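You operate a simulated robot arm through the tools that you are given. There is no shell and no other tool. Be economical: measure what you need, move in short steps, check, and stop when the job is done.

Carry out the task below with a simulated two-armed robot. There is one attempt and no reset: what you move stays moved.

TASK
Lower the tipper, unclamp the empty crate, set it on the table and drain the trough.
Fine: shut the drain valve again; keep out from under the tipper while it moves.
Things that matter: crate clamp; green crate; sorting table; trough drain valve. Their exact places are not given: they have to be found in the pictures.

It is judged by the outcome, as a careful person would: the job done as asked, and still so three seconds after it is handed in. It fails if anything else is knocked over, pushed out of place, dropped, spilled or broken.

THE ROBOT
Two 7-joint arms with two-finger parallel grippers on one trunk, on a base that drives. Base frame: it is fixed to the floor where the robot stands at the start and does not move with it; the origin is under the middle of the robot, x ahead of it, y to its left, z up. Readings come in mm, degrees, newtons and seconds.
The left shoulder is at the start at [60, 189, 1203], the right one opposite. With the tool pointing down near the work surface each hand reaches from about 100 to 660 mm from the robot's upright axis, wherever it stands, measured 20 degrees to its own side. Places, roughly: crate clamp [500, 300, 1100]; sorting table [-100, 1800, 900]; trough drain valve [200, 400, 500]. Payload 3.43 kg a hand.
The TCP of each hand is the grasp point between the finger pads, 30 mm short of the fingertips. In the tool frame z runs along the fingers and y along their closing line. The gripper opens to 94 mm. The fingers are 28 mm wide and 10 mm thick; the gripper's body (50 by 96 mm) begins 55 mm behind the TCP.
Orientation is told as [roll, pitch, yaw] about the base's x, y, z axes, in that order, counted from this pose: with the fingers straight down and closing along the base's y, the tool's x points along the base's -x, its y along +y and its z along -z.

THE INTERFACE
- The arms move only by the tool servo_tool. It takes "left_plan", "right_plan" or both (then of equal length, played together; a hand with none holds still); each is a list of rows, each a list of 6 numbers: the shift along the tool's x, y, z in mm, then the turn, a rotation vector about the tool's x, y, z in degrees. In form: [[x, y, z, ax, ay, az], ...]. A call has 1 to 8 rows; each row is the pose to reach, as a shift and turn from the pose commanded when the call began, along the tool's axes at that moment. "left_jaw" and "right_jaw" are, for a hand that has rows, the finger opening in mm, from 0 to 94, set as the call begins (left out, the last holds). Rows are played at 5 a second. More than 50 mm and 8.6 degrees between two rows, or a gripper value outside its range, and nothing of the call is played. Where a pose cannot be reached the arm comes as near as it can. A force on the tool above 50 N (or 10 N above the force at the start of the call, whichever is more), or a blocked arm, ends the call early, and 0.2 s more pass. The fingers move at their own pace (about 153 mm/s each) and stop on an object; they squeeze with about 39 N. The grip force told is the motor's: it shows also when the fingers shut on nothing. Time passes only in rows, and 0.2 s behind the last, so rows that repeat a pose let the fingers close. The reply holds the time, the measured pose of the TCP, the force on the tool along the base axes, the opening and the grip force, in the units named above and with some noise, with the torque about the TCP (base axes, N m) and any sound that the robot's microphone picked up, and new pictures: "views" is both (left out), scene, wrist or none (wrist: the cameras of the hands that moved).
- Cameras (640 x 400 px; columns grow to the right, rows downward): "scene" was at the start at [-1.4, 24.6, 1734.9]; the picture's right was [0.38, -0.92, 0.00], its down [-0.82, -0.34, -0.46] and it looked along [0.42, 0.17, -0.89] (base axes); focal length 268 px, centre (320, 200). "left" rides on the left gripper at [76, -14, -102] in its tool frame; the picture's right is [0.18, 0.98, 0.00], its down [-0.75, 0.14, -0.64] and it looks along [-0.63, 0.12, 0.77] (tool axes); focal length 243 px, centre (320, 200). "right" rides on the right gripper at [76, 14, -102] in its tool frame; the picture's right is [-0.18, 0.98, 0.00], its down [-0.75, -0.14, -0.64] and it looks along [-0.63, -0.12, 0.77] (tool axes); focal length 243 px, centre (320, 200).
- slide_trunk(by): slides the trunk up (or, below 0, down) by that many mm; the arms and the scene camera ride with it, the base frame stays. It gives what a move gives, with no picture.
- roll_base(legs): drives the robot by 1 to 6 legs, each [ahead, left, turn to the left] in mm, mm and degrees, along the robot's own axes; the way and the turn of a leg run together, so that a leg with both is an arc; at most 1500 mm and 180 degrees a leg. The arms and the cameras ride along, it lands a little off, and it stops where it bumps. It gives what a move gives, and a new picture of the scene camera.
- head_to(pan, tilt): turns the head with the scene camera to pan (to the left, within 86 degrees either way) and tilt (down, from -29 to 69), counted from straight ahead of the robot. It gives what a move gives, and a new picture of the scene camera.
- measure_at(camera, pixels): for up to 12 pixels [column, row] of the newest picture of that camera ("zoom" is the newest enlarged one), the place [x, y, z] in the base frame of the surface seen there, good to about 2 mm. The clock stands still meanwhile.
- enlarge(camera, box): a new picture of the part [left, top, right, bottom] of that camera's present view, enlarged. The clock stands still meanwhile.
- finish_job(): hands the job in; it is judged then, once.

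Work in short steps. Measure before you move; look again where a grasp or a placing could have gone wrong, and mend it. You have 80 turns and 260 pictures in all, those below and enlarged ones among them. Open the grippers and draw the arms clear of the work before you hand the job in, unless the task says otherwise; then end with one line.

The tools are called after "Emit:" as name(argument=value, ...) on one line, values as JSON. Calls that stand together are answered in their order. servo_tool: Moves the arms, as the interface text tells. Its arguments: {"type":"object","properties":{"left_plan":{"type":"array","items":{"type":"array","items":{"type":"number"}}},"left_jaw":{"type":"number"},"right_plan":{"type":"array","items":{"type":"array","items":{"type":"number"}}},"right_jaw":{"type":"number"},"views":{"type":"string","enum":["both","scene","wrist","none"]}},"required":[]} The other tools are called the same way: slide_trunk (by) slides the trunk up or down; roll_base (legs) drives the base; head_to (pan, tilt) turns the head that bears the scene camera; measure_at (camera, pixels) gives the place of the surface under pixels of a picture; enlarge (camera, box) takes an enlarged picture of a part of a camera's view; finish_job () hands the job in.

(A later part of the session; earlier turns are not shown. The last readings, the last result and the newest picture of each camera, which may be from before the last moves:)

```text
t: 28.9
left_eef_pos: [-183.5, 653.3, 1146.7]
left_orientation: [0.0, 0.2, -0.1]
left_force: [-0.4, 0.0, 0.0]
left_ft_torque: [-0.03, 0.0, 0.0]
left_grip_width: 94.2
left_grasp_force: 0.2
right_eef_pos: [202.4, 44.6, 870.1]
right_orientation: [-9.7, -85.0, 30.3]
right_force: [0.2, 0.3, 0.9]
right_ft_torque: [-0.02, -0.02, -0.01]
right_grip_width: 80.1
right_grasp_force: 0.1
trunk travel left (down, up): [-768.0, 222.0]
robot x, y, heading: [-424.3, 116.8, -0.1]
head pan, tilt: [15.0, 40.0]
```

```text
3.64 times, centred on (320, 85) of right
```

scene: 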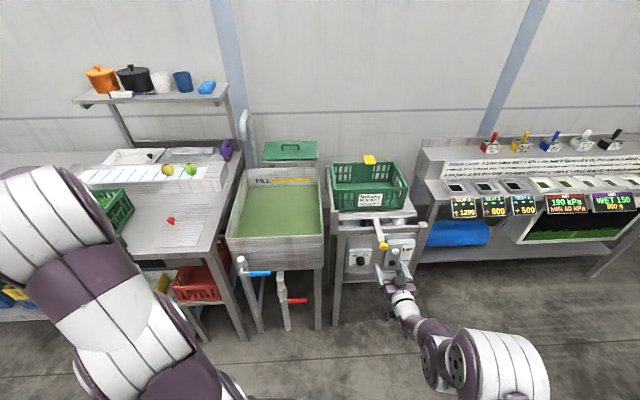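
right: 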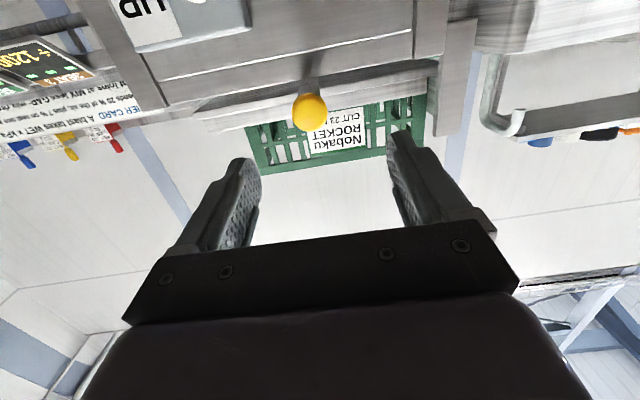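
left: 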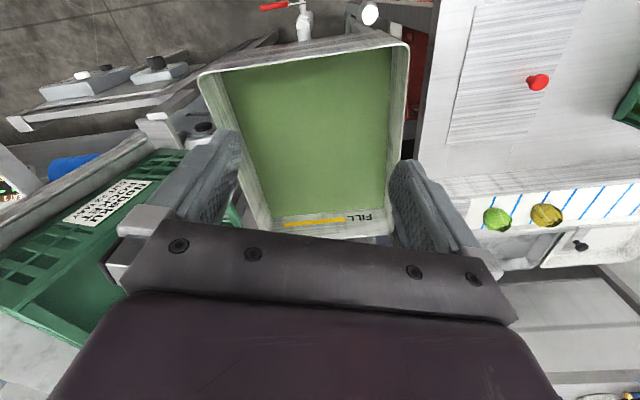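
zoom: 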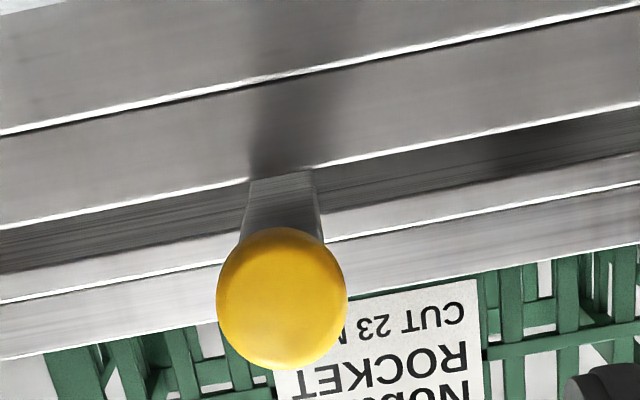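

Knob centre ≈ [303,74,857], Ø30. I advance so the pads straddle it, then close.

Emit:
servo_tool(right_plan=[[4, -6, 30, 0, 0, 0], [5, -6, 65, 0, 0, 0], [5, -6, 95, 0, 0, 0], [5, -6, 115, 0, 0, 0], [5, -6, 115, 0, 0, 0]], views="wrist")

```text
t: 30.1
left_eef_pos: [-185.0, 651.6, 1148.2]
left_orientation: [0.0, 0.0, -0.2]
left_force: [0.0, 0.4, 0.6]
left_ft_torque: [0.0, 0.0, -0.01]
left_grip_width: 94.0
left_grasp_force: 0.1
right_eef_pos: [311.8, 79.3, 854.3]
right_orientation: [-9.1, -85.0, 29.7]
right_force: [-0.2, -0.2, 0.4]
right_ft_torque: [-0.03, -0.01, -0.02]
right_grip_width: 80.0
right_grasp_force: 0.1
trunk travel left (down, up): [-768.0, 222.0]
robot x, y, heading: [-420.9, 111.5, -0.1]
head pan, tilt: [15.0, 40.0]
```

right: 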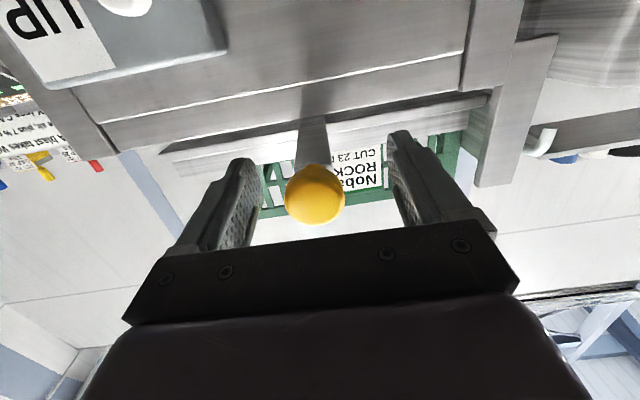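

The knob lies between the pads; I close on it.

Emit:
servo_tool(right_plan=[[0, 0, 0, 0, 0, 0], [0, 0, 0, 0, 0, 0], [0, 0, 0, 0, 0, 0]], right_jaw=0, views="wrist")

```text
t: 30.9
left_eef_pos: [-182.9, 650.0, 1149.3]
left_orientation: [0.1, 0.0, -0.1]
left_force: [-0.7, -0.4, -0.8]
left_ft_torque: [0.03, 0.02, 0.01]
left_grip_width: 93.9
left_grasp_force: 0.1
right_eef_pos: [313.8, 75.6, 858.0]
right_orientation: [-8.2, -85.4, 28.7]
right_force: [11.5, -16.1, 9.8]
right_ft_torque: [-0.11, 0.45, -0.4]
right_grip_width: 31.5
right_grasp_force: 44.8
trunk travel left (down, up): [-768.0, 222.0]
robot x, y, heading: [-420.9, 110.2, -0.2]
head pan, tilt: [15.0, 40.0]
```

right: 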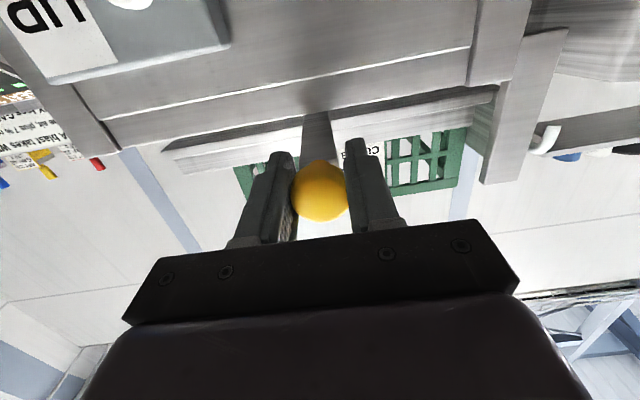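

Gripped. I test the lever's freedom gently: first 12 mm down.

Emit:
servo_tool(right_plan=[[4, 0, 0, 0, 0, 0], [8, 0, 0, 0, 0, 0], [12, 0, 0, 0, 0, 0], [12, 0, 0, 0, 0, 0]], views="none")

```text
t: 31.9
left_eef_pos: [-183.8, 649.4, 1149.2]
left_orientation: [0.1, 0.0, 0.0]
left_force: [0.4, 0.1, 0.3]
left_ft_torque: [0.04, 0.04, 0.0]
left_grip_width: 94.2
left_grasp_force: 0.1
right_eef_pos: [318.5, 77.3, 857.0]
right_orientation: [-13.3, -86.0, 33.8]
right_force: [-0.1, -13.4, -3.7]
right_ft_torque: [0.3, -0.51, -0.07]
right_grip_width: 31.8
right_grasp_force: 44.9
trunk travel left (down, up): [-768.0, 222.0]
robot x, y, heading: [-423.6, 116.8, -0.2]
head pan, tilt: [15.0, 40.0]
```

Down barely moved (z 857 of 846 commanded). I return and test pulling 15 mm toward the robot.

Emit:
servo_tool(right_plan=[[-6, 0, 0, 0, 0, 0], [-12, 0, 0, 0, 0, 0], [-12, 0, -7, 0, 0, 0], [-12, 0, -15, 0, 0, 0], [-12, 0, -15, 0, 0, 0]], views="none")

```text
t: 32.9
left_eef_pos: [-179.2, 653.5, 1145.7]
left_orientation: [0.0, 0.4, 0.1]
left_force: [0.2, 0.7, -1.0]
left_ft_torque: [-0.01, 0.05, 0.0]
left_grip_width: 94.1
left_grasp_force: 0.1
right_eef_pos: [308.7, 74.1, 857.8]
right_orientation: [-7.9, -85.2, 28.4]
right_force: [26.8, -2.1, -11.4]
right_ft_torque: [0.04, 0.93, 0.05]
right_grip_width: 31.5
right_grasp_force: 45.3
trunk travel left (down, up): [-768.0, 222.0]
robot x, y, heading: [-421.4, 113.7, -0.3]
head pan, tilt: [15.0, 40.0]
stopped in row 4 (right hand): the force on the tool passed its limit at 64 N (the readings are from after the stop); the commanded pose is now the measured one
```

Pull is blocked (64 N). I test sideways to the robot's right next (−15 mm in tool y).

Emit:
servo_tool(right_plan=[[0, 0, 3, 0, 0, 0], [0, -5, 3, 0, 0, 0], [0, -10, 3, 0, 0, 0], [0, -15, 3, 0, 0, 0], [0, -15, 3, 0, 0, 0]], views="none")

```text
t: 34.0
left_eef_pos: [-186.1, 654.7, 1149.2]
left_orientation: [-0.1, 0.1, 0.1]
left_force: [-0.4, -0.7, 0.4]
left_ft_torque: [0.03, -0.02, -0.01]
left_grip_width: 93.7
left_grasp_force: 0.1
right_eef_pos: [308.9, 73.9, 857.4]
right_orientation: [-12.6, -85.0, 34.5]
right_force: [1.6, 22.1, -0.8]
right_ft_torque: [-0.63, 0.85, -0.08]
right_grip_width: 31.3
right_grasp_force: 44.9
trunk travel left (down, up): [-768.0, 222.0]
robot x, y, heading: [-422.5, 115.5, 0.4]
head pan, tilt: [15.0, 40.0]
stopped in row 5 (right hand): the force on the tool passed its limit at 51 N (the readings are from after the stop); the commanded pose is now the measured one
```

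Blocked to the right. Now to the left.

Emit:
servo_tool(right_plan=[[0, 0, 0, 0, 0, 0], [0, 5, 0, 0, 0, 0], [0, 10, 0, 0, 0, 0], [0, 15, 0, 0, 0, 0], [0, 15, 0, 0, 0, 0]], views="none")

```text
t: 35.4
left_eef_pos: [-180.5, 653.2, 1147.7]
left_orientation: [0.0, 0.3, -0.1]
left_force: [0.5, 0.3, -0.6]
left_ft_torque: [0.0, -0.02, -0.03]
left_grip_width: 94.0
left_grasp_force: 0.0
right_eef_pos: [309.2, 73.6, 857.9]
right_orientation: [-7.7, -85.1, 28.2]
right_force: [17.0, -13.6, -7.8]
right_ft_torque: [0.82, -0.44, 0.39]
right_grip_width: 31.4
right_grasp_force: 44.9
trunk travel left (down, up): [-768.0, 222.0]
robot x, y, heading: [-419.2, 113.6, 0.3]
head pan, tilt: [15.0, 40.0]
stopped in row 5 (right hand): the force on the tool passed its limit at 51 N (the readings are from after the stop); the commanded pose is now the measured one
```

Sideways is rigid. Now up 15 mm.

Emit:
servo_tool(right_plan=[[0, 0, 0, 0, 0, 0], [-5, 0, 0, 0, 0, 0], [-10, 0, 0, 0, 0, 0], [-15, 0, 0, 0, 0, 0], [-20, 0, 0, 0, 0, 0]], views="none")

```text
t: 36.5
left_eef_pos: [-176.2, 652.9, 1146.5]
left_orientation: [0.0, 0.3, 0.0]
left_force: [-0.3, 0.1, -0.8]
left_ft_torque: [-0.04, 0.02, 0.0]
left_grip_width: 94.1
left_grasp_force: 0.2
right_eef_pos: [309.4, 74.5, 864.2]
right_orientation: [-4.0, -83.8, 24.3]
right_force: [34.0, -5.3, -21.3]
right_ft_torque: [0.6, -0.2, 0.2]
right_grip_width: 32.0
right_grasp_force: 45.3
trunk travel left (down, up): [-768.0, 222.0]
robot x, y, heading: [-421.1, 120.0, -0.1]
head pan, tilt: [15.0, 40.0]
stopped in row 5 (right hand): the force on the tool passed its limit at 53 N (the readings are from after the stop); the commanded pose is now the measured one
```

Up gave a few mm with rising force. Now down 25 mm, to compare.

Emit:
servo_tool(right_plan=[[6, 0, 0, 0, 0, 0], [12, 0, 0, 0, 0, 0], [18, 0, 0, 0, 0, 0], [24, 0, 0, 0, 0, 0], [30, 0, 0, 0, 0, 0], [36, 0, 0, 0, 0, 0]], views="wrist")

```text
t: 37.7
left_eef_pos: [-183.9, 652.3, 1147.7]
left_orientation: [0.0, 0.1, -0.1]
left_force: [0.0, -0.1, -0.3]
left_ft_torque: [-0.03, 0.0, 0.01]
left_grip_width: 94.1
left_grasp_force: 0.1
right_eef_pos: [307.5, 73.7, 854.9]
right_orientation: [-11.7, -85.8, 32.2]
right_force: [-2.5, -6.8, 11.9]
right_ft_torque: [-0.19, 0.89, 0.07]
right_grip_width: 31.7
right_grasp_force: 45.0
trunk travel left (down, up): [-768.0, 222.0]
robot x, y, heading: [-422.7, 114.9, 0.1]
head pan, tilt: [15.0, 40.0]
stopped in row 5 (right hand): the force on the tool passed its limit at 52 N (the readings are from after the stop); the commanded pose is now the measured one
```

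right: 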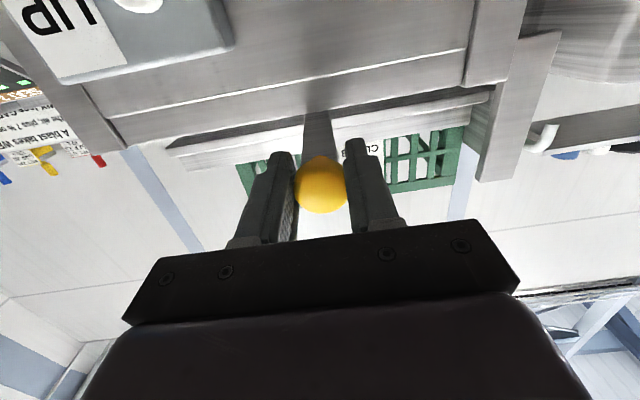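

Down is blocked too. Now push 25 mm inward along the bar.

Emit:
servo_tool(right_plan=[[-2, 0, 5, 0, 0, 0], [-2, 0, 10, 0, 0, 0], [-2, 0, 15, 0, 0, 0], [-2, 0, 20, 0, 0, 0], [-2, 0, 25, 0, 0, 0]], views="none")

```text
t: 38.9
left_eef_pos: [-182.6, 651.3, 1147.3]
left_orientation: [0.0, 0.2, -0.1]
left_force: [-0.5, -0.1, -0.1]
left_ft_torque: [-0.01, -0.05, 0.02]
left_grip_width: 93.9
left_grasp_force: 0.1
right_eef_pos: [321.3, 78.6, 854.4]
right_orientation: [-8.1, -85.1, 28.6]
right_force: [2.1, -9.9, -15.9]
right_ft_torque: [0.1, 0.26, -0.45]
right_grip_width: 31.6
right_grasp_force: 45.1
right hand out of reach, approached as far as the arm can: row 4, 5
trunk travel left (down, up): [-768.0, 222.0]
robot x, y, heading: [-419.6, 116.5, -0.1]
head pan, tilt: [15.0, 40.0]
```

It moved in ~14 mm at low force — or slid along the knob. I check the pictures of knob and hook.

Emit:
servo_tool(right_plan=[[0, 0, 0, 0, 0, 0]], views="both")

Emit:
enlarge(camera="scene", box=[320, 145, 440, 265])

Emit:
measure_at(camera="scene", pixels=[[370, 159], [383, 245], [369, 157]])

```text
t: 39.3
left_eef_pos: [-179.3, 651.1, 1147.1]
left_orientation: [0.2, 0.2, -0.1]
left_force: [0.8, 0.2, 0.0]
left_ft_torque: [0.05, -0.02, 0.0]
left_grip_width: 94.0
left_grasp_force: 0.0
right_eef_pos: [323.9, 78.3, 855.8]
right_orientation: [-8.6, -85.1, 29.1]
right_force: [0.7, -7.6, -29.3]
right_ft_torque: [-0.15, 0.53, -0.04]
right_grip_width: 31.7
right_grasp_force: 44.6
trunk travel left (down, up): [-768.0, 222.0]
robot x, y, heading: [-423.7, 113.1, -0.1]
head pan, tilt: [15.0, 40.0]
```

scene: 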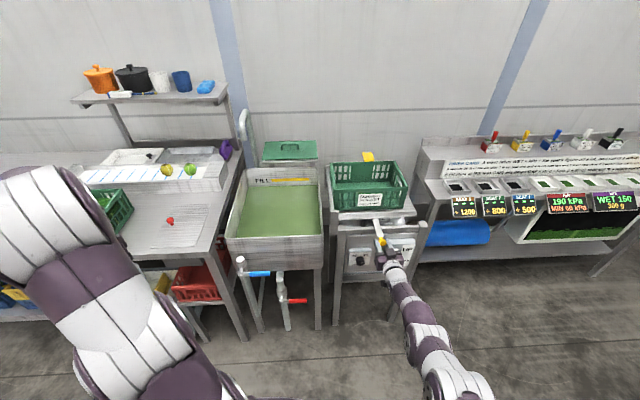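
right: 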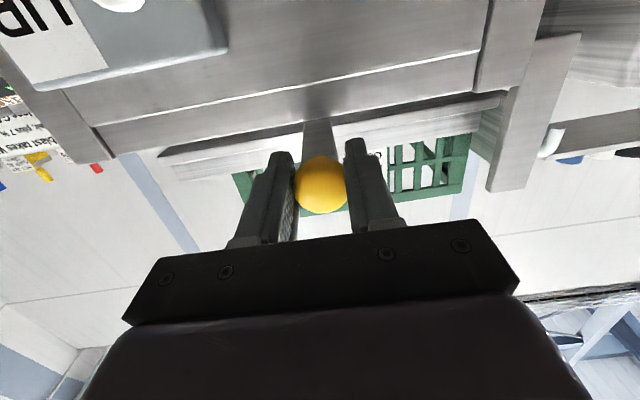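

```text
3.33 times, centred on (380, 205) of scene
```

zoom: 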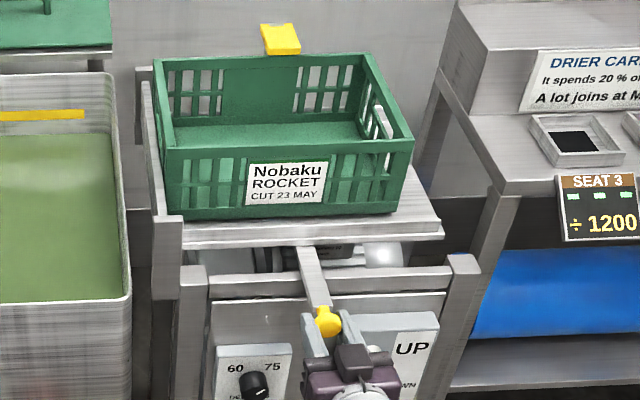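

```text
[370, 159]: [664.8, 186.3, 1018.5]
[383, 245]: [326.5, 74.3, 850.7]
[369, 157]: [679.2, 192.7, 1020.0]
```

The hook has moved back along with the knob: the clamp slides. I continue pushing in.

Emit:
servo_tool(right_plan=[[-2, 0, 6, 0, 0, 0], [-2, 0, 12, 0, 0, 0], [-2, 0, 18, 0, 0, 0], [-2, 0, 24, 0, 0, 0], [-2, 0, 30, 0, 0, 0]], views="none")

```text
t: 40.5
left_eef_pos: [-181.6, 651.1, 1148.3]
left_orientation: [0.0, 0.1, -0.1]
left_force: [0.1, 0.1, -0.5]
left_ft_torque: [0.0, 0.03, -0.04]
left_grip_width: 94.1
left_grasp_force: 0.1
right_eef_pos: [323.7, 78.1, 859.8]
right_orientation: [-10.0, -85.5, 30.5]
right_force: [-2.0, 0.0, -20.6]
right_ft_torque: [0.06, -0.04, 0.17]
right_grip_width: 31.3
right_grasp_force: 45.3
right hand out of reach, approached as far as the arm can: row 1, 2, 3, 4, 5
trunk travel left (down, up): [-768.0, 222.0]
robot x, y, heading: [-423.8, 114.6, -0.2]
head pan, tilt: [15.0, 40.0]
```

The arm is at its reach limit, so I push with the base, 25 mm along the bar.

Emit:
roll_base(legs=[[24, 7, 0]])

Emit:
enlarge(camera="scene", box=[320, 145, 440, 265])

```text
t: 41.3
left_eef_pos: [-158.1, 661.1, 1147.4]
left_orientation: [-0.1, 0.2, 0.0]
left_force: [0.6, 1.1, -0.2]
left_ft_torque: [-0.04, 0.02, 0.01]
left_grip_width: 94.2
left_grasp_force: 0.1
right_eef_pos: [348.5, 86.9, 861.1]
right_orientation: [-11.1, -85.5, 31.7]
right_force: [-2.0, 8.2, -12.2]
right_ft_torque: [-0.35, 1.17, 0.18]
right_grip_width: 31.4
right_grasp_force: 45.5
trunk travel left (down, up): [-768.0, 222.0]
robot x, y, heading: [-402.0, 121.5, 0.3]
head pan, tilt: [15.0, 40.0]
```

scene: 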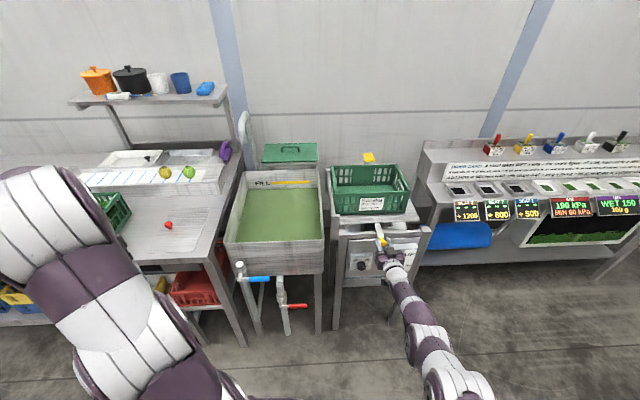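

```text
3.33 times, centred on (380, 205) of scene
```

zoom: 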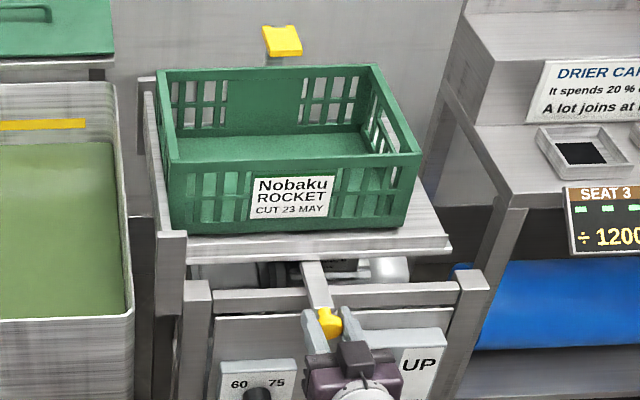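

The hook is sliding off the rim. I measure the hook's near edge and the crate's rear rim.

Emit:
measure_at(camera="zoom", pixels=[[284, 53], [283, 40], [284, 71], [230, 73], [160, 75], [372, 67], [170, 160], [420, 158], [295, 158], [415, 150], [350, 70], [283, 50]])

```text
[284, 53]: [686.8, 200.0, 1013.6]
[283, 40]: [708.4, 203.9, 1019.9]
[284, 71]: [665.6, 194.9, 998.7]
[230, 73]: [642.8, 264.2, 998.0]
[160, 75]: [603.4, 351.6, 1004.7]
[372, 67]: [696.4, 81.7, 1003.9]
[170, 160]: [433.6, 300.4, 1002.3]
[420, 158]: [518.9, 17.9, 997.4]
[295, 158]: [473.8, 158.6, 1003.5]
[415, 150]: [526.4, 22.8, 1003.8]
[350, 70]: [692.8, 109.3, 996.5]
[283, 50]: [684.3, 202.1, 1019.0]
```

The hook's edge is ~15–20 mm behind the rim. I push another 25 mm for margin, watching for a stop.

Emit:
roll_base(legs=[[19, 6, 0]])

Emit:
enlarge(camera="scene", box=[320, 145, 440, 265])

```text
t: 42.1
left_eef_pos: [-143.9, 665.9, 1147.2]
left_orientation: [0.0, -0.1, -0.1]
left_force: [0.9, 0.4, 0.0]
left_ft_torque: [-0.02, 0.0, -0.03]
left_grip_width: 94.1
left_grasp_force: 0.1
right_eef_pos: [363.8, 92.3, 862.2]
right_orientation: [-11.0, -85.4, 31.4]
right_force: [-36.6, 3.1, -17.3]
right_ft_torque: [-0.05, 0.24, 0.19]
right_grip_width: 31.6
right_grasp_force: 45.1
trunk travel left (down, up): [-768.0, 222.0]
robot x, y, heading: [-381.8, 127.6, -0.0]
head pan, tilt: [15.0, 40.0]
```

scene: 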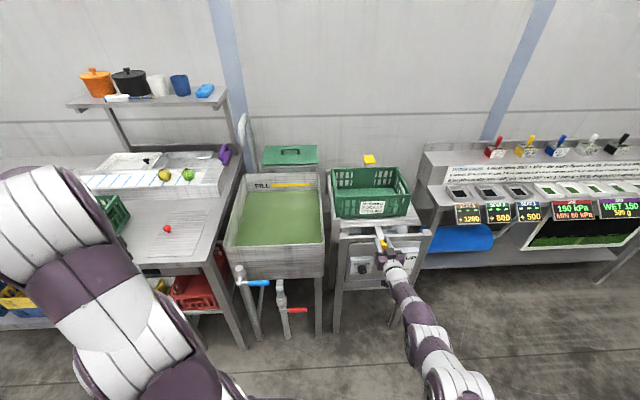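

```text
3.33 times, centred on (380, 205) of scene
```

zoom: 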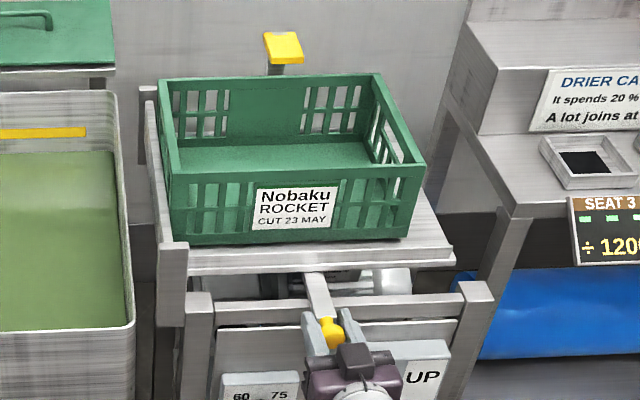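

Clamp is at its end stop (36 N), and the hook is well clear of the rim. I open the hand and back off.

Emit:
servo_tool(right_plan=[[0, 0, 0, 0, 0, 0], [0, 0, 0, 0, 0, 0]], right_jaw=90, views="none")

Emit:
roll_base(legs=[[-180, -55, 0]])

Emit:
enlarge(camera="scene", box=[300, 130, 440, 250])

```text
t: 42.7
left_eef_pos: [-142.0, 667.3, 1147.7]
left_orientation: [0.1, 0.0, 0.0]
left_force: [0.4, -0.3, -0.1]
left_ft_torque: [0.0, 0.0, 0.01]
left_grip_width: 94.2
left_grasp_force: 0.0
right_eef_pos: [365.0, 90.3, 862.4]
right_orientation: [-10.9, -85.5, 31.1]
right_force: [-0.4, 0.0, 0.4]
right_ft_torque: [0.01, 0.0, 0.01]
right_grip_width: 90.0
right_grasp_force: 0.0
trunk travel left (down, up): [-768.0, 222.0]
robot x, y, heading: [-381.5, 127.7, -0.0]
head pan, tilt: [15.0, 40.0]
```

```text
t: 44.3
left_eef_pos: [-322.5, 611.0, 1148.1]
left_orientation: [-0.1, 0.0, -0.1]
left_force: [-0.7, 0.3, 0.4]
left_ft_torque: [0.0, 0.0, 0.0]
left_grip_width: 94.0
left_grasp_force: 0.1
right_eef_pos: [184.3, 35.4, 862.3]
right_orientation: [-10.5, -85.4, 31.1]
right_force: [-0.7, -0.9, 0.4]
right_ft_torque: [0.01, 0.0, 0.0]
right_grip_width: 89.9
right_grasp_force: 0.1
trunk travel left (down, up): [-768.0, 222.0]
robot x, y, heading: [-559.5, 72.7, -0.2]
head pan, tilt: [15.0, 40.0]
```

scene: 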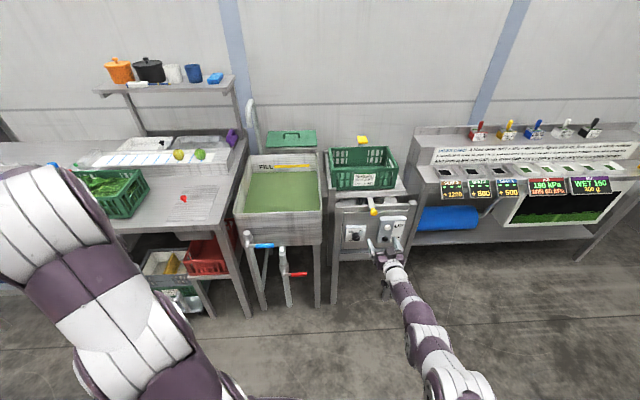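

```text
3.33 times, centred on (370, 190) of scene
```

zoom: 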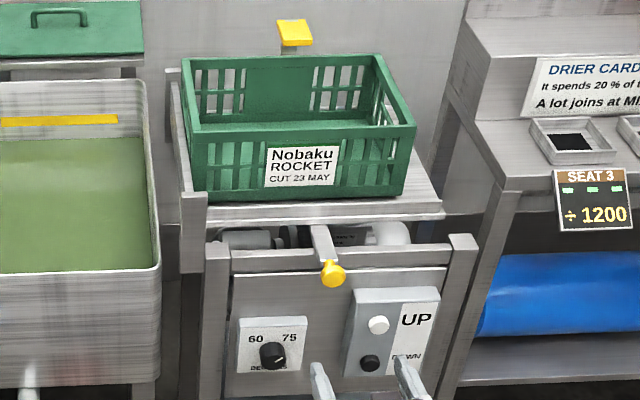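

The hook stays open. Now for a two-handed grip on the crate's short rims (about 300×190 mm, rim z≈1003): I raise the trunk and turn the right hand back to pointing down, well away from everything.

Emit:
slide_trunk(by=150)

Emit:
servo_tool(right_plan=[[-7, -7, -30, 1.3, 7.7, 1.6], [-15, -14, -60, 2.7, 15.4, 3.1], [-22, -21, -90, 4.0, 23.1, 4.7], [-30, -28, -120, 5.3, 30.8, 6.3], [-37, -34, -150, 6.7, 38.4, 7.9], [-45, -41, -180, 8.0, 46.1, 9.4], [-45, -41, -180, 9.3, 53.8, 11]], views="none")

```text
t: 46.0
left_eef_pos: [-321.8, 609.4, 1298.6]
left_orientation: [-0.1, 0.1, -0.1]
left_force: [-0.1, -0.8, 0.1]
left_ft_torque: [0.01, -0.01, 0.0]
left_grip_width: 93.8
left_grasp_force: 0.2
right_eef_pos: [185.5, 35.7, 1012.3]
right_orientation: [-10.6, -85.5, 31.1]
right_force: [0.2, -0.1, -0.5]
right_ft_torque: [0.02, -0.02, -0.01]
right_grip_width: 90.0
right_grasp_force: 0.1
trunk travel left (down, up): [-918.0, 72.0]
robot x, y, heading: [-558.9, 73.9, 0.1]
head pan, tilt: [15.0, 40.0]
```

```text
t: 47.6
left_eef_pos: [-318.8, 610.7, 1296.6]
left_orientation: [0.0, 0.2, -0.2]
left_force: [0.7, -0.5, -1.1]
left_ft_torque: [0.01, 0.0, 0.0]
left_grip_width: 94.3
left_grasp_force: 0.1
right_eef_pos: [35.8, -63.5, 1068.8]
right_orientation: [4.0, -31.0, 5.2]
right_force: [0.6, 0.2, -0.3]
right_ft_torque: [-0.01, 0.01, -0.02]
right_grip_width: 90.0
right_grasp_force: 0.0
trunk travel left (down, up): [-918.0, 72.0]
robot x, y, heading: [-558.2, 76.2, -0.2]
head pan, tilt: [15.0, 40.0]
```

Half turned. I finish the right hand's turn and bring the left hand to a symmetric place ahead of the robot, still in free space.

Emit:
servo_tool(right_plan=[[1, -1, -24, 1.3, 7.7, 1.6], [2, -3, -48, 2.7, 15.4, 3.1], [4, -5, -72, 4.0, 23.1, 4.7], [5, -7, -97, 5.4, 30.8, 6.3], [5, -7, -97, 5.4, 30.8, 6.3], [5, -7, -97, 5.4, 30.8, 6.3], [5, -7, -97, 5.4, 30.8, 6.3], [5, -7, -97, 5.4, 30.8, 6.3]], left_plan=[[-28, -36, 13, 0, 0, 0], [-56, -73, 27, 0, 0, 0], [-84, -110, 41, 0, 0, 0], [-113, -147, 55, 0, 0, 0], [-141, -184, 69, 0, 0, 0], [-169, -220, 82, 0, 0, 0], [-198, -257, 96, 0, 0, 0], [-226, -294, 110, 0, 0, 0]], views="scene")

```text
t: 49.4
left_eef_pos: [-94.4, 313.8, 1188.2]
left_orientation: [0.0, 0.1, 0.0]
left_force: [0.8, 0.0, 0.1]
left_ft_torque: [0.04, 0.02, 0.02]
left_grip_width: 93.9
left_grasp_force: 0.1
right_eef_pos: [-16.8, -82.5, 1149.0]
right_orientation: [0.1, 0.1, -0.1]
right_force: [0.7, -0.1, 0.7]
right_ft_torque: [0.01, 0.03, 0.01]
right_grip_width: 89.9
right_grasp_force: 0.1
right hand out of reach, approached as far as the arm can: row 1, 2
trunk travel left (down, up): [-918.0, 72.0]
robot x, y, heading: [-562.4, 76.7, -0.0]
head pan, tilt: [15.0, 40.0]
```

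scene: 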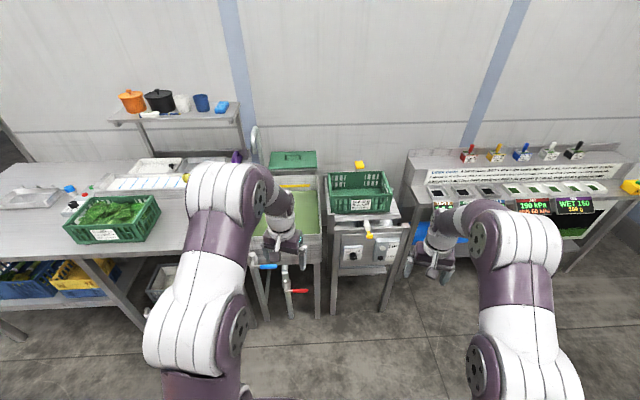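

Both hands point down. I take a close view of the crate and measure the rim corners and what flanks them.

Emit:
enlarge(camera="scene", box=[310, 150, 410, 230])

```text
5.00 times, centred on (360, 190) of scene
```

zoom: 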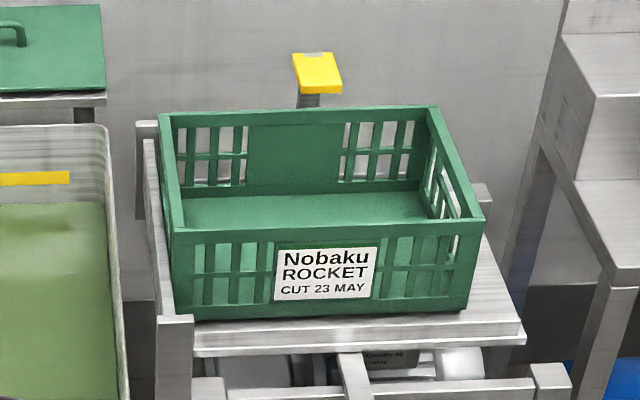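

Emit:
measure_at(camera="zoom", pixels=[[170, 228], [480, 217], [434, 110], [164, 116], [168, 170], [178, 170], [457, 160], [447, 160], [148, 160], [155, 250], [146, 130], [500, 280]])

```text
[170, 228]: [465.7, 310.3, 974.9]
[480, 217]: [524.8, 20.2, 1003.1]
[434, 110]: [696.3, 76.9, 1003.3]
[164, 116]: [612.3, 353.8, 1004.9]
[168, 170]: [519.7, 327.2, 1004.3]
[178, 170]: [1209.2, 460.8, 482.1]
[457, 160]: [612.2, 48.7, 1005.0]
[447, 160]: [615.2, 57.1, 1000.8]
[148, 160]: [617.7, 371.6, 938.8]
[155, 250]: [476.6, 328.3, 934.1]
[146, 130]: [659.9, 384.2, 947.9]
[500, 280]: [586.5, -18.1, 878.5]
```

Crate yaw ≈ 17°; rim centres: left mid ≈[520,327,1004], right mid ≈[612,49,1004]; the guide plate left of it tops out at z≈936, so fingertips must stay above ~945. I turn the base 17° and drive to about [20,20] with hands high (tips ≥1120).

Emit:
roll_base(legs=[[0, 0, 17], [270, -112, 0], [270, -111, 0]])

```text
t: 54.0
left_eef_pos: [392.5, 385.5, 1187.0]
left_orientation: [0.0, 0.1, 16.9]
left_force: [-0.5, 0.4, 0.2]
left_ft_torque: [0.03, -0.01, 0.02]
left_grip_width: 93.8
left_grasp_force: 0.0
right_eef_pos: [583.2, 28.5, 1150.4]
right_orientation: [0.0, -0.1, 17.0]
right_force: [0.4, -0.1, 0.4]
right_ft_torque: [-0.03, -0.04, 0.01]
right_grip_width: 89.9
right_grasp_force: 0.0
trunk travel left (down, up): [-918.0, 72.0]
robot x, y, heading: [22.7, 15.9, 17.0]
head pan, tilt: [15.0, 40.0]
```

scene: 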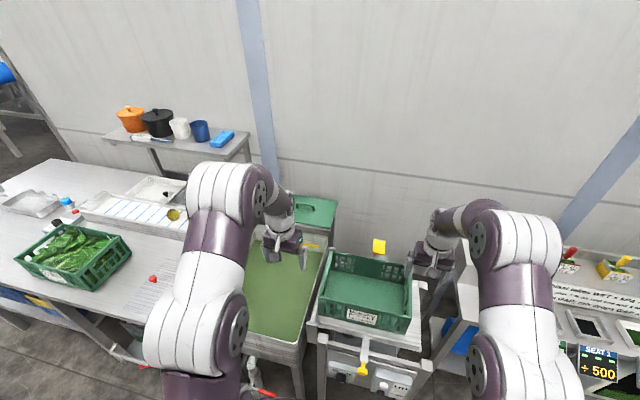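

Left hand: needs +109 along u, 93 right; right hand: +31 ahead, 11 left. I bring both over the rims at z≈1075 and look.

Emit:
servo_tool(left_plan=[[-36, -31, 20, 0, 0, 0], [-73, -62, 40, 0, 0, 0], [-109, -93, 60, 0, 0, 0], [-109, -93, 110, 0, 0, 0], [-109, -93, 110, 0, 0, 0]], right_plan=[[-10, 4, 20, 0, 0, 0], [-20, 8, 40, 0, 0, 0], [-31, 11, 60, 0, 0, 0], [-31, 11, 73, 0, 0, 0], [-31, 11, 73, 0, 0, 0]], left_jaw=60, right_jaw=60, views="both")

```text
refused: row 1 steps farther than a row can; nothing moved
```

Emit:
servo_tool(left_plan=[[-30, -26, 15, 0, 0, 0], [-60, -52, 30, 0, 0, 0], [-90, -78, 45, 0, 0, 0], [-109, -93, 65, 0, 0, 0], [-109, -93, 110, 0, 0, 0], [-109, -93, 110, 0, 0, 0]], right_plan=[[-10, 4, 15, 0, 0, 0], [-20, 8, 30, 0, 0, 0], [-31, 11, 45, 0, 0, 0], [-31, 11, 60, 0, 0, 0], [-31, 11, 73, 0, 0, 0], [-31, 11, 73, 0, 0, 0]], left_jaw=60, right_jaw=60, views="both")

```text
t: 55.4
left_eef_pos: [525.3, 326.0, 1078.0]
left_orientation: [-0.1, 0.1, 16.9]
left_force: [0.4, -0.2, 0.5]
left_ft_torque: [-0.01, -0.01, 0.01]
left_grip_width: 59.7
left_grasp_force: 0.0
right_eef_pos: [611.5, 47.1, 1077.9]
right_orientation: [0.0, 0.1, 17.0]
right_force: [-0.3, 0.6, -0.1]
right_ft_torque: [0.01, 0.0, -0.02]
right_grip_width: 59.8
right_grasp_force: 0.1
trunk travel left (down, up): [-918.0, 72.0]
robot x, y, heading: [25.3, 14.6, 17.1]
head pan, tilt: [15.0, 40.0]
```

scene: 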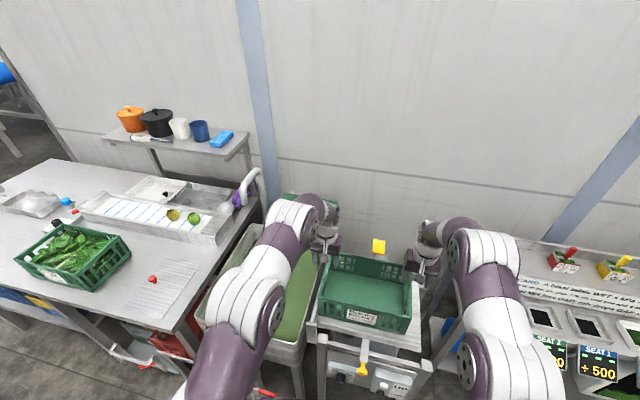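
right: 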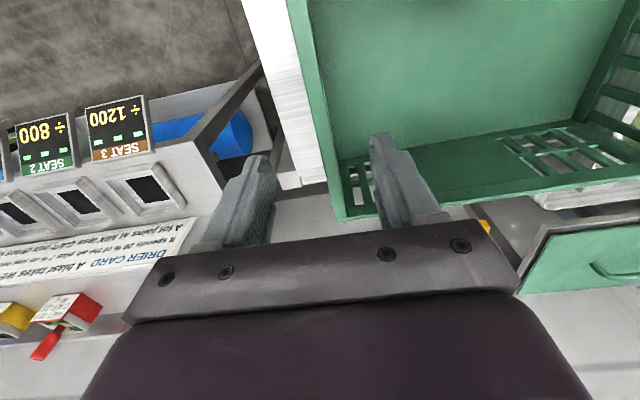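
left: 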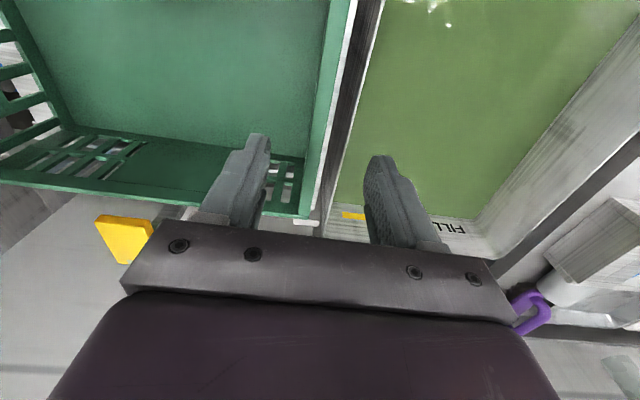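

Each rim runs between the fingers. I measure rim positions in the wrist views.

Emit:
measure_at(camera="right", pixels=[[307, 60], [318, 110], [326, 150], [335, 195], [322, 130], [332, 130]])

Emit:
measure_at(camera="left", pixels=[[336, 60], [328, 110], [321, 150], [312, 190], [325, 130], [318, 130]])

```text
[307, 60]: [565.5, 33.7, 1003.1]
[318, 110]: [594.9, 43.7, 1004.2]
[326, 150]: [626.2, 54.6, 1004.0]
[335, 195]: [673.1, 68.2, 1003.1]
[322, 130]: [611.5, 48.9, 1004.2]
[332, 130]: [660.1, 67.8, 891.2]
```

```text
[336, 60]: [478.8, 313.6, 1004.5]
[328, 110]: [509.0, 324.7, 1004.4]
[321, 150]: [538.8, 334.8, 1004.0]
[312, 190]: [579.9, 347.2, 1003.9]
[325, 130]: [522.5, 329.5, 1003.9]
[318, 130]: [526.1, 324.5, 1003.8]
```

TCPs lie on the rim lines within ~2 mm. I lower both 96 mm to TCP z≈982 (tips ≈952, above the guide plate).

Emit:
servo_tool(left_plan=[[0, 0, 40, 0, 0, 0], [0, 0, 75, 0, 0, 0], [0, 0, 96, 0, 0, 0], [0, 0, 96, 0, 0, 0]], right_plan=[[0, 0, 40, 0, 0, 0], [0, 0, 75, 0, 0, 0], [0, 0, 96, 0, 0, 0], [0, 0, 96, 0, 0, 0]], views="wrist")

```text
t: 56.4
left_eef_pos: [526.2, 326.6, 980.0]
left_orientation: [0.0, 0.1, 17.0]
left_force: [-0.5, 0.1, 0.2]
left_ft_torque: [-0.02, 0.01, 0.03]
left_grip_width: 60.0
left_grasp_force: 0.0
right_eef_pos: [610.8, 47.8, 982.6]
right_orientation: [0.0, 0.0, 17.0]
right_force: [0.9, 0.8, 0.9]
right_ft_torque: [-0.01, -0.04, 0.03]
right_grip_width: 60.0
right_grasp_force: 0.0
trunk travel left (down, up): [-918.0, 72.0]
robot x, y, heading: [22.1, 17.8, 16.8]
head pan, tilt: [15.0, 40.0]
```

right: 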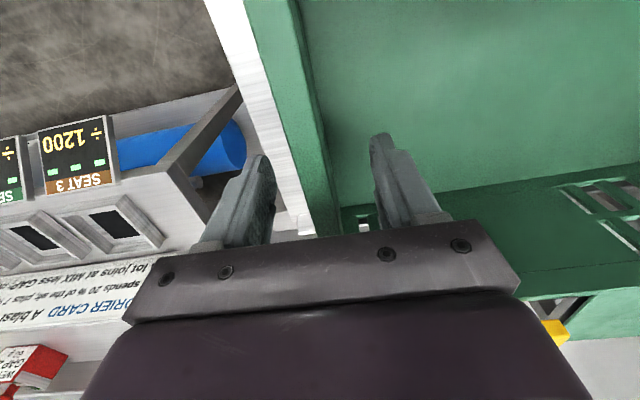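
left: 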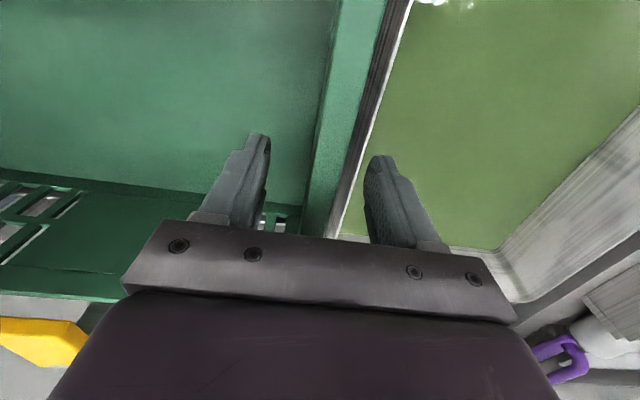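

Both rims are between the fingers with no contact force. I close both hands together.

Emit:
servo_tool(left_plan=[[0, 0, 0, 0, 0, 0], [0, 0, 0, 0, 0, 0], [0, 0, 0, 0, 0, 0]], right_plan=[[0, 0, 0, 0, 0, 0], [0, 0, 0, 0, 0, 0], [0, 0, 0, 0, 0, 0]], left_jaw=0, right_jaw=0, views="none")

```text
t: 57.2
left_eef_pos: [526.0, 325.0, 981.8]
left_orientation: [-0.2, 0.0, 16.8]
left_force: [16.9, -40.9, -0.4]
left_ft_torque: [0.55, 0.79, 0.78]
left_grip_width: 16.6
left_grasp_force: 39.3
right_eef_pos: [611.1, 50.0, 981.3]
right_orientation: [0.2, -0.1, 16.9]
right_force: [-17.3, 39.4, 0.5]
right_ft_torque: [-0.47, -0.57, 0.76]
right_grip_width: 16.3
right_grasp_force: 39.0
trunk travel left (down, up): [-918.0, 72.0]
robot x, y, heading: [23.9, 16.1, 17.0]
head pan, tilt: [15.0, 40.0]
```

Gripped (16.5 mm rims), with ~40 N of sideways stress pulling the hands inward. I ease each hand 2 mm inward and lift 20 mm.

Emit:
servo_tool(left_plan=[[0, -1, 0, 0, 0, 0], [0, -2, 0, 0, 0, 0], [0, -2, -8, 0, 0, 0], [0, -2, -20, 0, 0, 0], [0, -2, -20, 0, 0, 0]], right_plan=[[0, 1, 0, 0, 0, 0], [0, 2, 0, 0, 0, 0], [0, 2, -8, 0, 0, 0], [0, 2, -20, 0, 0, 0], [0, 2, -20, 0, 0, 0]], views="scene")

```text
t: 58.4
left_eef_pos: [526.7, 324.8, 1002.2]
left_orientation: [0.0, 0.1, 17.1]
left_force: [13.9, -30.9, -3.2]
left_ft_torque: [0.68, -0.07, 0.78]
left_grip_width: 16.6
left_grasp_force: 38.7
right_eef_pos: [612.6, 49.4, 1001.1]
right_orientation: [0.1, 0.0, 17.0]
right_force: [-11.4, 27.5, 0.2]
right_ft_torque: [-0.51, 0.32, 0.83]
right_grip_width: 16.3
right_grasp_force: 39.1
trunk travel left (down, up): [-918.0, 72.0]
robot x, y, heading: [20.0, 19.3, 17.1]
head pan, tilt: [15.0, 40.0]
```

scene: 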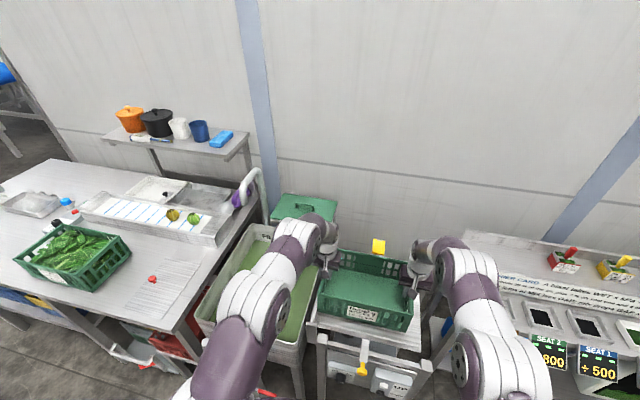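

The crate is up, light and level. I ease inward 4 mm more and lift 120 mm.

Emit:
servo_tool(left_plan=[[0, -2, -15, 0, 0, 0], [0, -4, -45, 0, 0, 0], [0, -4, -80, 0, 0, 0], [0, -4, -120, 0, 0, 0], [0, -4, -120, 0, 0, 0]], right_plan=[[0, 2, -15, 0, 0, 0], [0, 4, -45, 0, 0, 0], [0, 4, -80, 0, 0, 0], [0, 4, -120, 0, 0, 0], [0, 4, -120, 0, 0, 0]], views="scene")

```text
t: 59.7
left_eef_pos: [527.3, 324.2, 1121.5]
left_orientation: [0.2, 0.2, 17.1]
left_force: [4.3, 1.6, -2.8]
left_ft_torque: [-0.25, 0.79, 0.66]
left_grip_width: 16.0
left_grasp_force: 38.5
right_eef_pos: [612.4, 50.4, 1120.8]
right_orientation: [-0.2, 0.2, 17.0]
right_force: [-4.9, -1.6, -1.3]
right_ft_torque: [0.5, -0.66, 0.74]
right_grip_width: 16.1
right_grasp_force: 38.7
trunk travel left (down, up): [-918.0, 72.0]
robot x, y, heading: [19.1, 16.1, 17.1]
head pan, tilt: [15.0, 40.0]
stopped in row 5 (left hand): the force on the tool passed its limit at 51 N (the readings are from after the stop); the commanded pose is now the measured one
```

scene: 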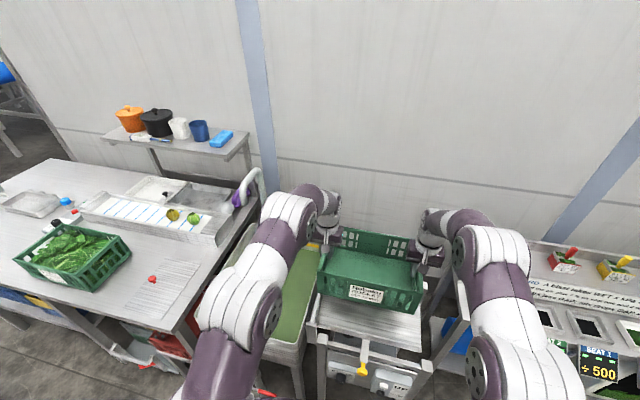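

Stress is relaxed now and the crate is firmly held. I look for a free spot on the table.

Emit:
enlarge(camera="scene", box=[0, 150, 260, 340])

Emit:
measure_at(camera="scene", pixels=[[152, 279], [152, 281], [130, 255], [85, 290], [125, 312], [200, 268], [160, 240], [195, 320], [175, 263], [110, 215], [215, 240], [60, 225]])

```text
2.11 times, centred on (130, 245) of scene
```

zoom: 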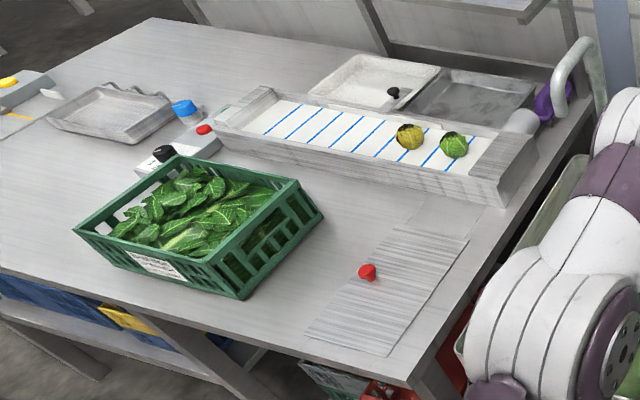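

```text
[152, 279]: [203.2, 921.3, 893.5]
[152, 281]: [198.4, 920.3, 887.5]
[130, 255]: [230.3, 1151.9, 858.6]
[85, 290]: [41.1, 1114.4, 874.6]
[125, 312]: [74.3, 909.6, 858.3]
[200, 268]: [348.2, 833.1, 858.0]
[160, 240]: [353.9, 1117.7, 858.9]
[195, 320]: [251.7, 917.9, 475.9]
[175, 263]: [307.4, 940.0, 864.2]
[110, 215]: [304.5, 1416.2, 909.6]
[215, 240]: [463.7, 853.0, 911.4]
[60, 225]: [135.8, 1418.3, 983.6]
```

The near part holds a ribbed plate with a red knob; the free area seems beyond the lettuce crate. I turn the head left to measure it.

Emit:
head_to(pan=60, tilt=30)

Emit:
enlarge(camera="scene", box=[200, 80, 440, 230])

```text
t: 60.8
left_eef_pos: [527.0, 326.3, 1120.9]
left_orientation: [0.2, 0.1, 17.1]
left_force: [3.5, 5.2, -2.3]
left_ft_torque: [-0.05, -0.01, 0.68]
left_grip_width: 16.1
left_grasp_force: 38.6
right_eef_pos: [611.4, 49.6, 1120.8]
right_orientation: [-0.3, 0.1, 17.0]
right_force: [-4.5, -5.3, -1.6]
right_ft_torque: [0.23, 0.08, 0.74]
right_grip_width: 16.3
right_grasp_force: 38.7
trunk travel left (down, up): [-918.0, 72.0]
robot x, y, heading: [18.8, 18.2, 16.6]
head pan, tilt: [60.0, 30.0]
```

scene: 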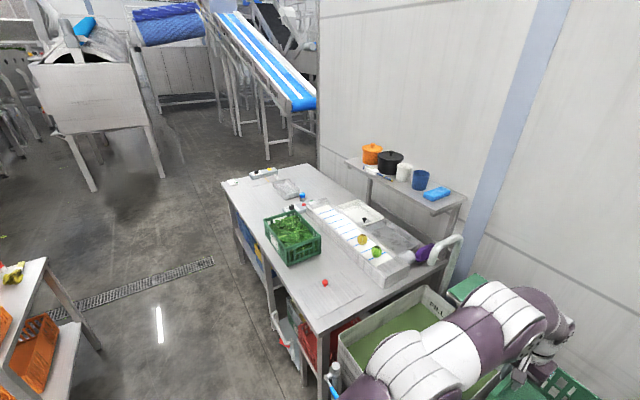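

```text
2.67 times, centred on (320, 155) of scene
```

zoom: 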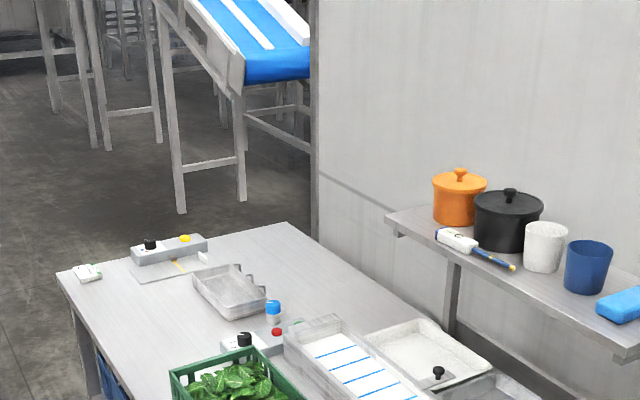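

Emit:
measure_at(camera="zoom", pixels=[[65, 270], [100, 278], [130, 280], [195, 275], [235, 318], [172, 372], [110, 365], [225, 350], [160, 320], [245, 350], [90, 330], [190, 262]])

Emit:
measure_at(camera="scene", pixels=[[265, 222], [292, 264], [320, 238], [325, 282], [300, 275], [340, 262], [222, 185], [265, 275], [320, 320], [352, 295], [348, 268], [365, 290]])

```text
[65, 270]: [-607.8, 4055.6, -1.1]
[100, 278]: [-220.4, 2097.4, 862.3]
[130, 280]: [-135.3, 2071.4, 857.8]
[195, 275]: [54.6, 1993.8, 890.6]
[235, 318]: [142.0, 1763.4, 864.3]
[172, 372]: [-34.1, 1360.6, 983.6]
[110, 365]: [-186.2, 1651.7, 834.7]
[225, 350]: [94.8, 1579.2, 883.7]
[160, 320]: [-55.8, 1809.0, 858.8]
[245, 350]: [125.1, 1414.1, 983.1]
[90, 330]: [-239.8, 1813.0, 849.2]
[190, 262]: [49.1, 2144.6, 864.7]
```

```text
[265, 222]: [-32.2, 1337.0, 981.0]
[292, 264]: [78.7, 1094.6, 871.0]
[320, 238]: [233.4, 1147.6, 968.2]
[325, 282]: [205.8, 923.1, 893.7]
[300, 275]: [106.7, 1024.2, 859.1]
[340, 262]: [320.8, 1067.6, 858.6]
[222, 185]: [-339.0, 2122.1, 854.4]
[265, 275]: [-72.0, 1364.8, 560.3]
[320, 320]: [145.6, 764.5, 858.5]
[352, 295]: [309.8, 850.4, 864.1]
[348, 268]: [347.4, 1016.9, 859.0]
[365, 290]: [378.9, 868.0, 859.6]
```

Free area on the table: u 305–620, left of the lettuce crate; target crate centre ≈[-47,1763]. Raising the trunk for clearance, and checking how near the orange-crate shelf is to my driving lane.

Emit:
measure_at(camera="scene", pixels=[[47, 260], [101, 335], [75, 325], [60, 395], [280, 330], [270, 345], [150, 184], [95, 190]])

Emit:
slide_trunk(by=70)

```text
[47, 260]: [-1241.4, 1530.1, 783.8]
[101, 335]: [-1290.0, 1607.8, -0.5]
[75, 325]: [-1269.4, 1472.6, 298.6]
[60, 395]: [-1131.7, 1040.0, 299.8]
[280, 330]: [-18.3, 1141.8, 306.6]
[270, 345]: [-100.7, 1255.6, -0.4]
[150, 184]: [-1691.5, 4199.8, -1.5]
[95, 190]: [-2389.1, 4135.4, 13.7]
```

```text
t: 61.9
left_eef_pos: [526.5, 325.1, 1192.0]
left_orientation: [0.3, 0.2, 17.1]
left_force: [3.0, 7.0, -2.6]
left_ft_torque: [-0.03, -0.27, 0.75]
left_grip_width: 16.0
left_grasp_force: 38.8
right_eef_pos: [611.4, 50.3, 1191.8]
right_orientation: [-0.2, 0.1, 16.8]
right_force: [-3.7, -6.3, -1.9]
right_ft_torque: [0.21, 0.32, 0.79]
right_grip_width: 16.2
right_grasp_force: 38.8
trunk travel left (down, up): [-988.0, 2.0]
robot x, y, heading: [20.5, 16.9, 16.9]
head pan, tilt: [60.0, 30.0]
```

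The lane between table front (u≈305) and shelf (u≈−760) is wide enough. I back 290 mm, then go left 1685 mm in two legs.

Emit:
roll_base(legs=[[-290, 0, 0], [0, 843, 0], [0, 843, 0]])

```text
t: 72.0
left_eef_pos: [-244.4, 1847.5, 1191.7]
left_orientation: [0.2, 0.2, 17.1]
left_force: [1.0, 13.6, -2.2]
left_ft_torque: [-0.2, -0.04, 0.69]
left_grip_width: 16.3
left_grasp_force: 38.9
right_eef_pos: [-158.8, 1572.0, 1190.9]
right_orientation: [-0.1, 0.1, 16.9]
right_force: [-1.5, -13.4, -1.8]
right_ft_torque: [0.41, 0.07, 0.77]
right_grip_width: 16.3
right_grasp_force: 39.2
trunk travel left (down, up): [-988.0, 2.0]
robot x, y, heading: [-745.9, 1539.5, 17.1]
head pan, tilt: [60.0, 30.0]
```

scene: 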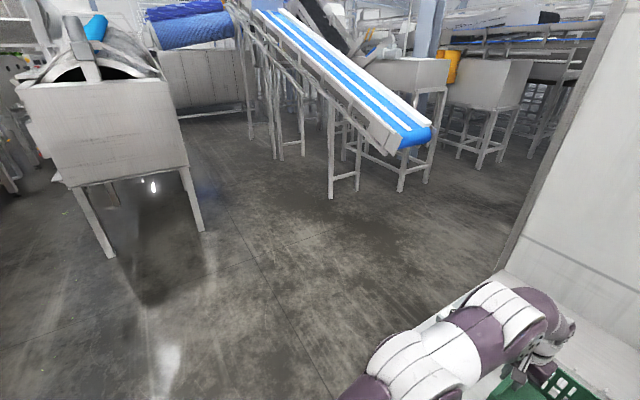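

The crate is now at u≈307, w≈1694 as planned. I look at the table ahead.

Emit:
head_to(pan=0, tilt=50)

```text
t: 73.3
left_eef_pos: [-244.9, 1848.7, 1191.4]
left_orientation: [0.2, 0.2, 17.1]
left_force: [4.9, 1.6, -3.7]
left_ft_torque: [-0.04, 0.11, 0.65]
left_grip_width: 16.1
left_grasp_force: 39.0
right_eef_pos: [-158.3, 1572.7, 1191.8]
right_orientation: [-0.3, 0.1, 16.9]
right_force: [-4.7, -1.3, -2.4]
right_ft_torque: [0.27, -0.03, 0.7]
right_grip_width: 16.0
right_grasp_force: 38.9
trunk travel left (down, up): [-988.0, 2.0]
robot x, y, heading: [-748.4, 1537.5, 17.0]
head pan, tilt: [0.0, 50.0]
```

scene: 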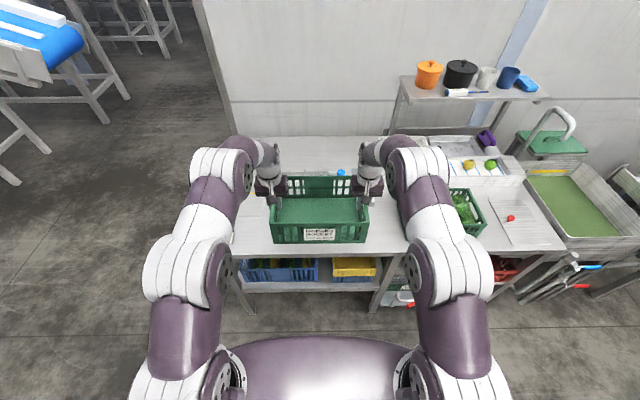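

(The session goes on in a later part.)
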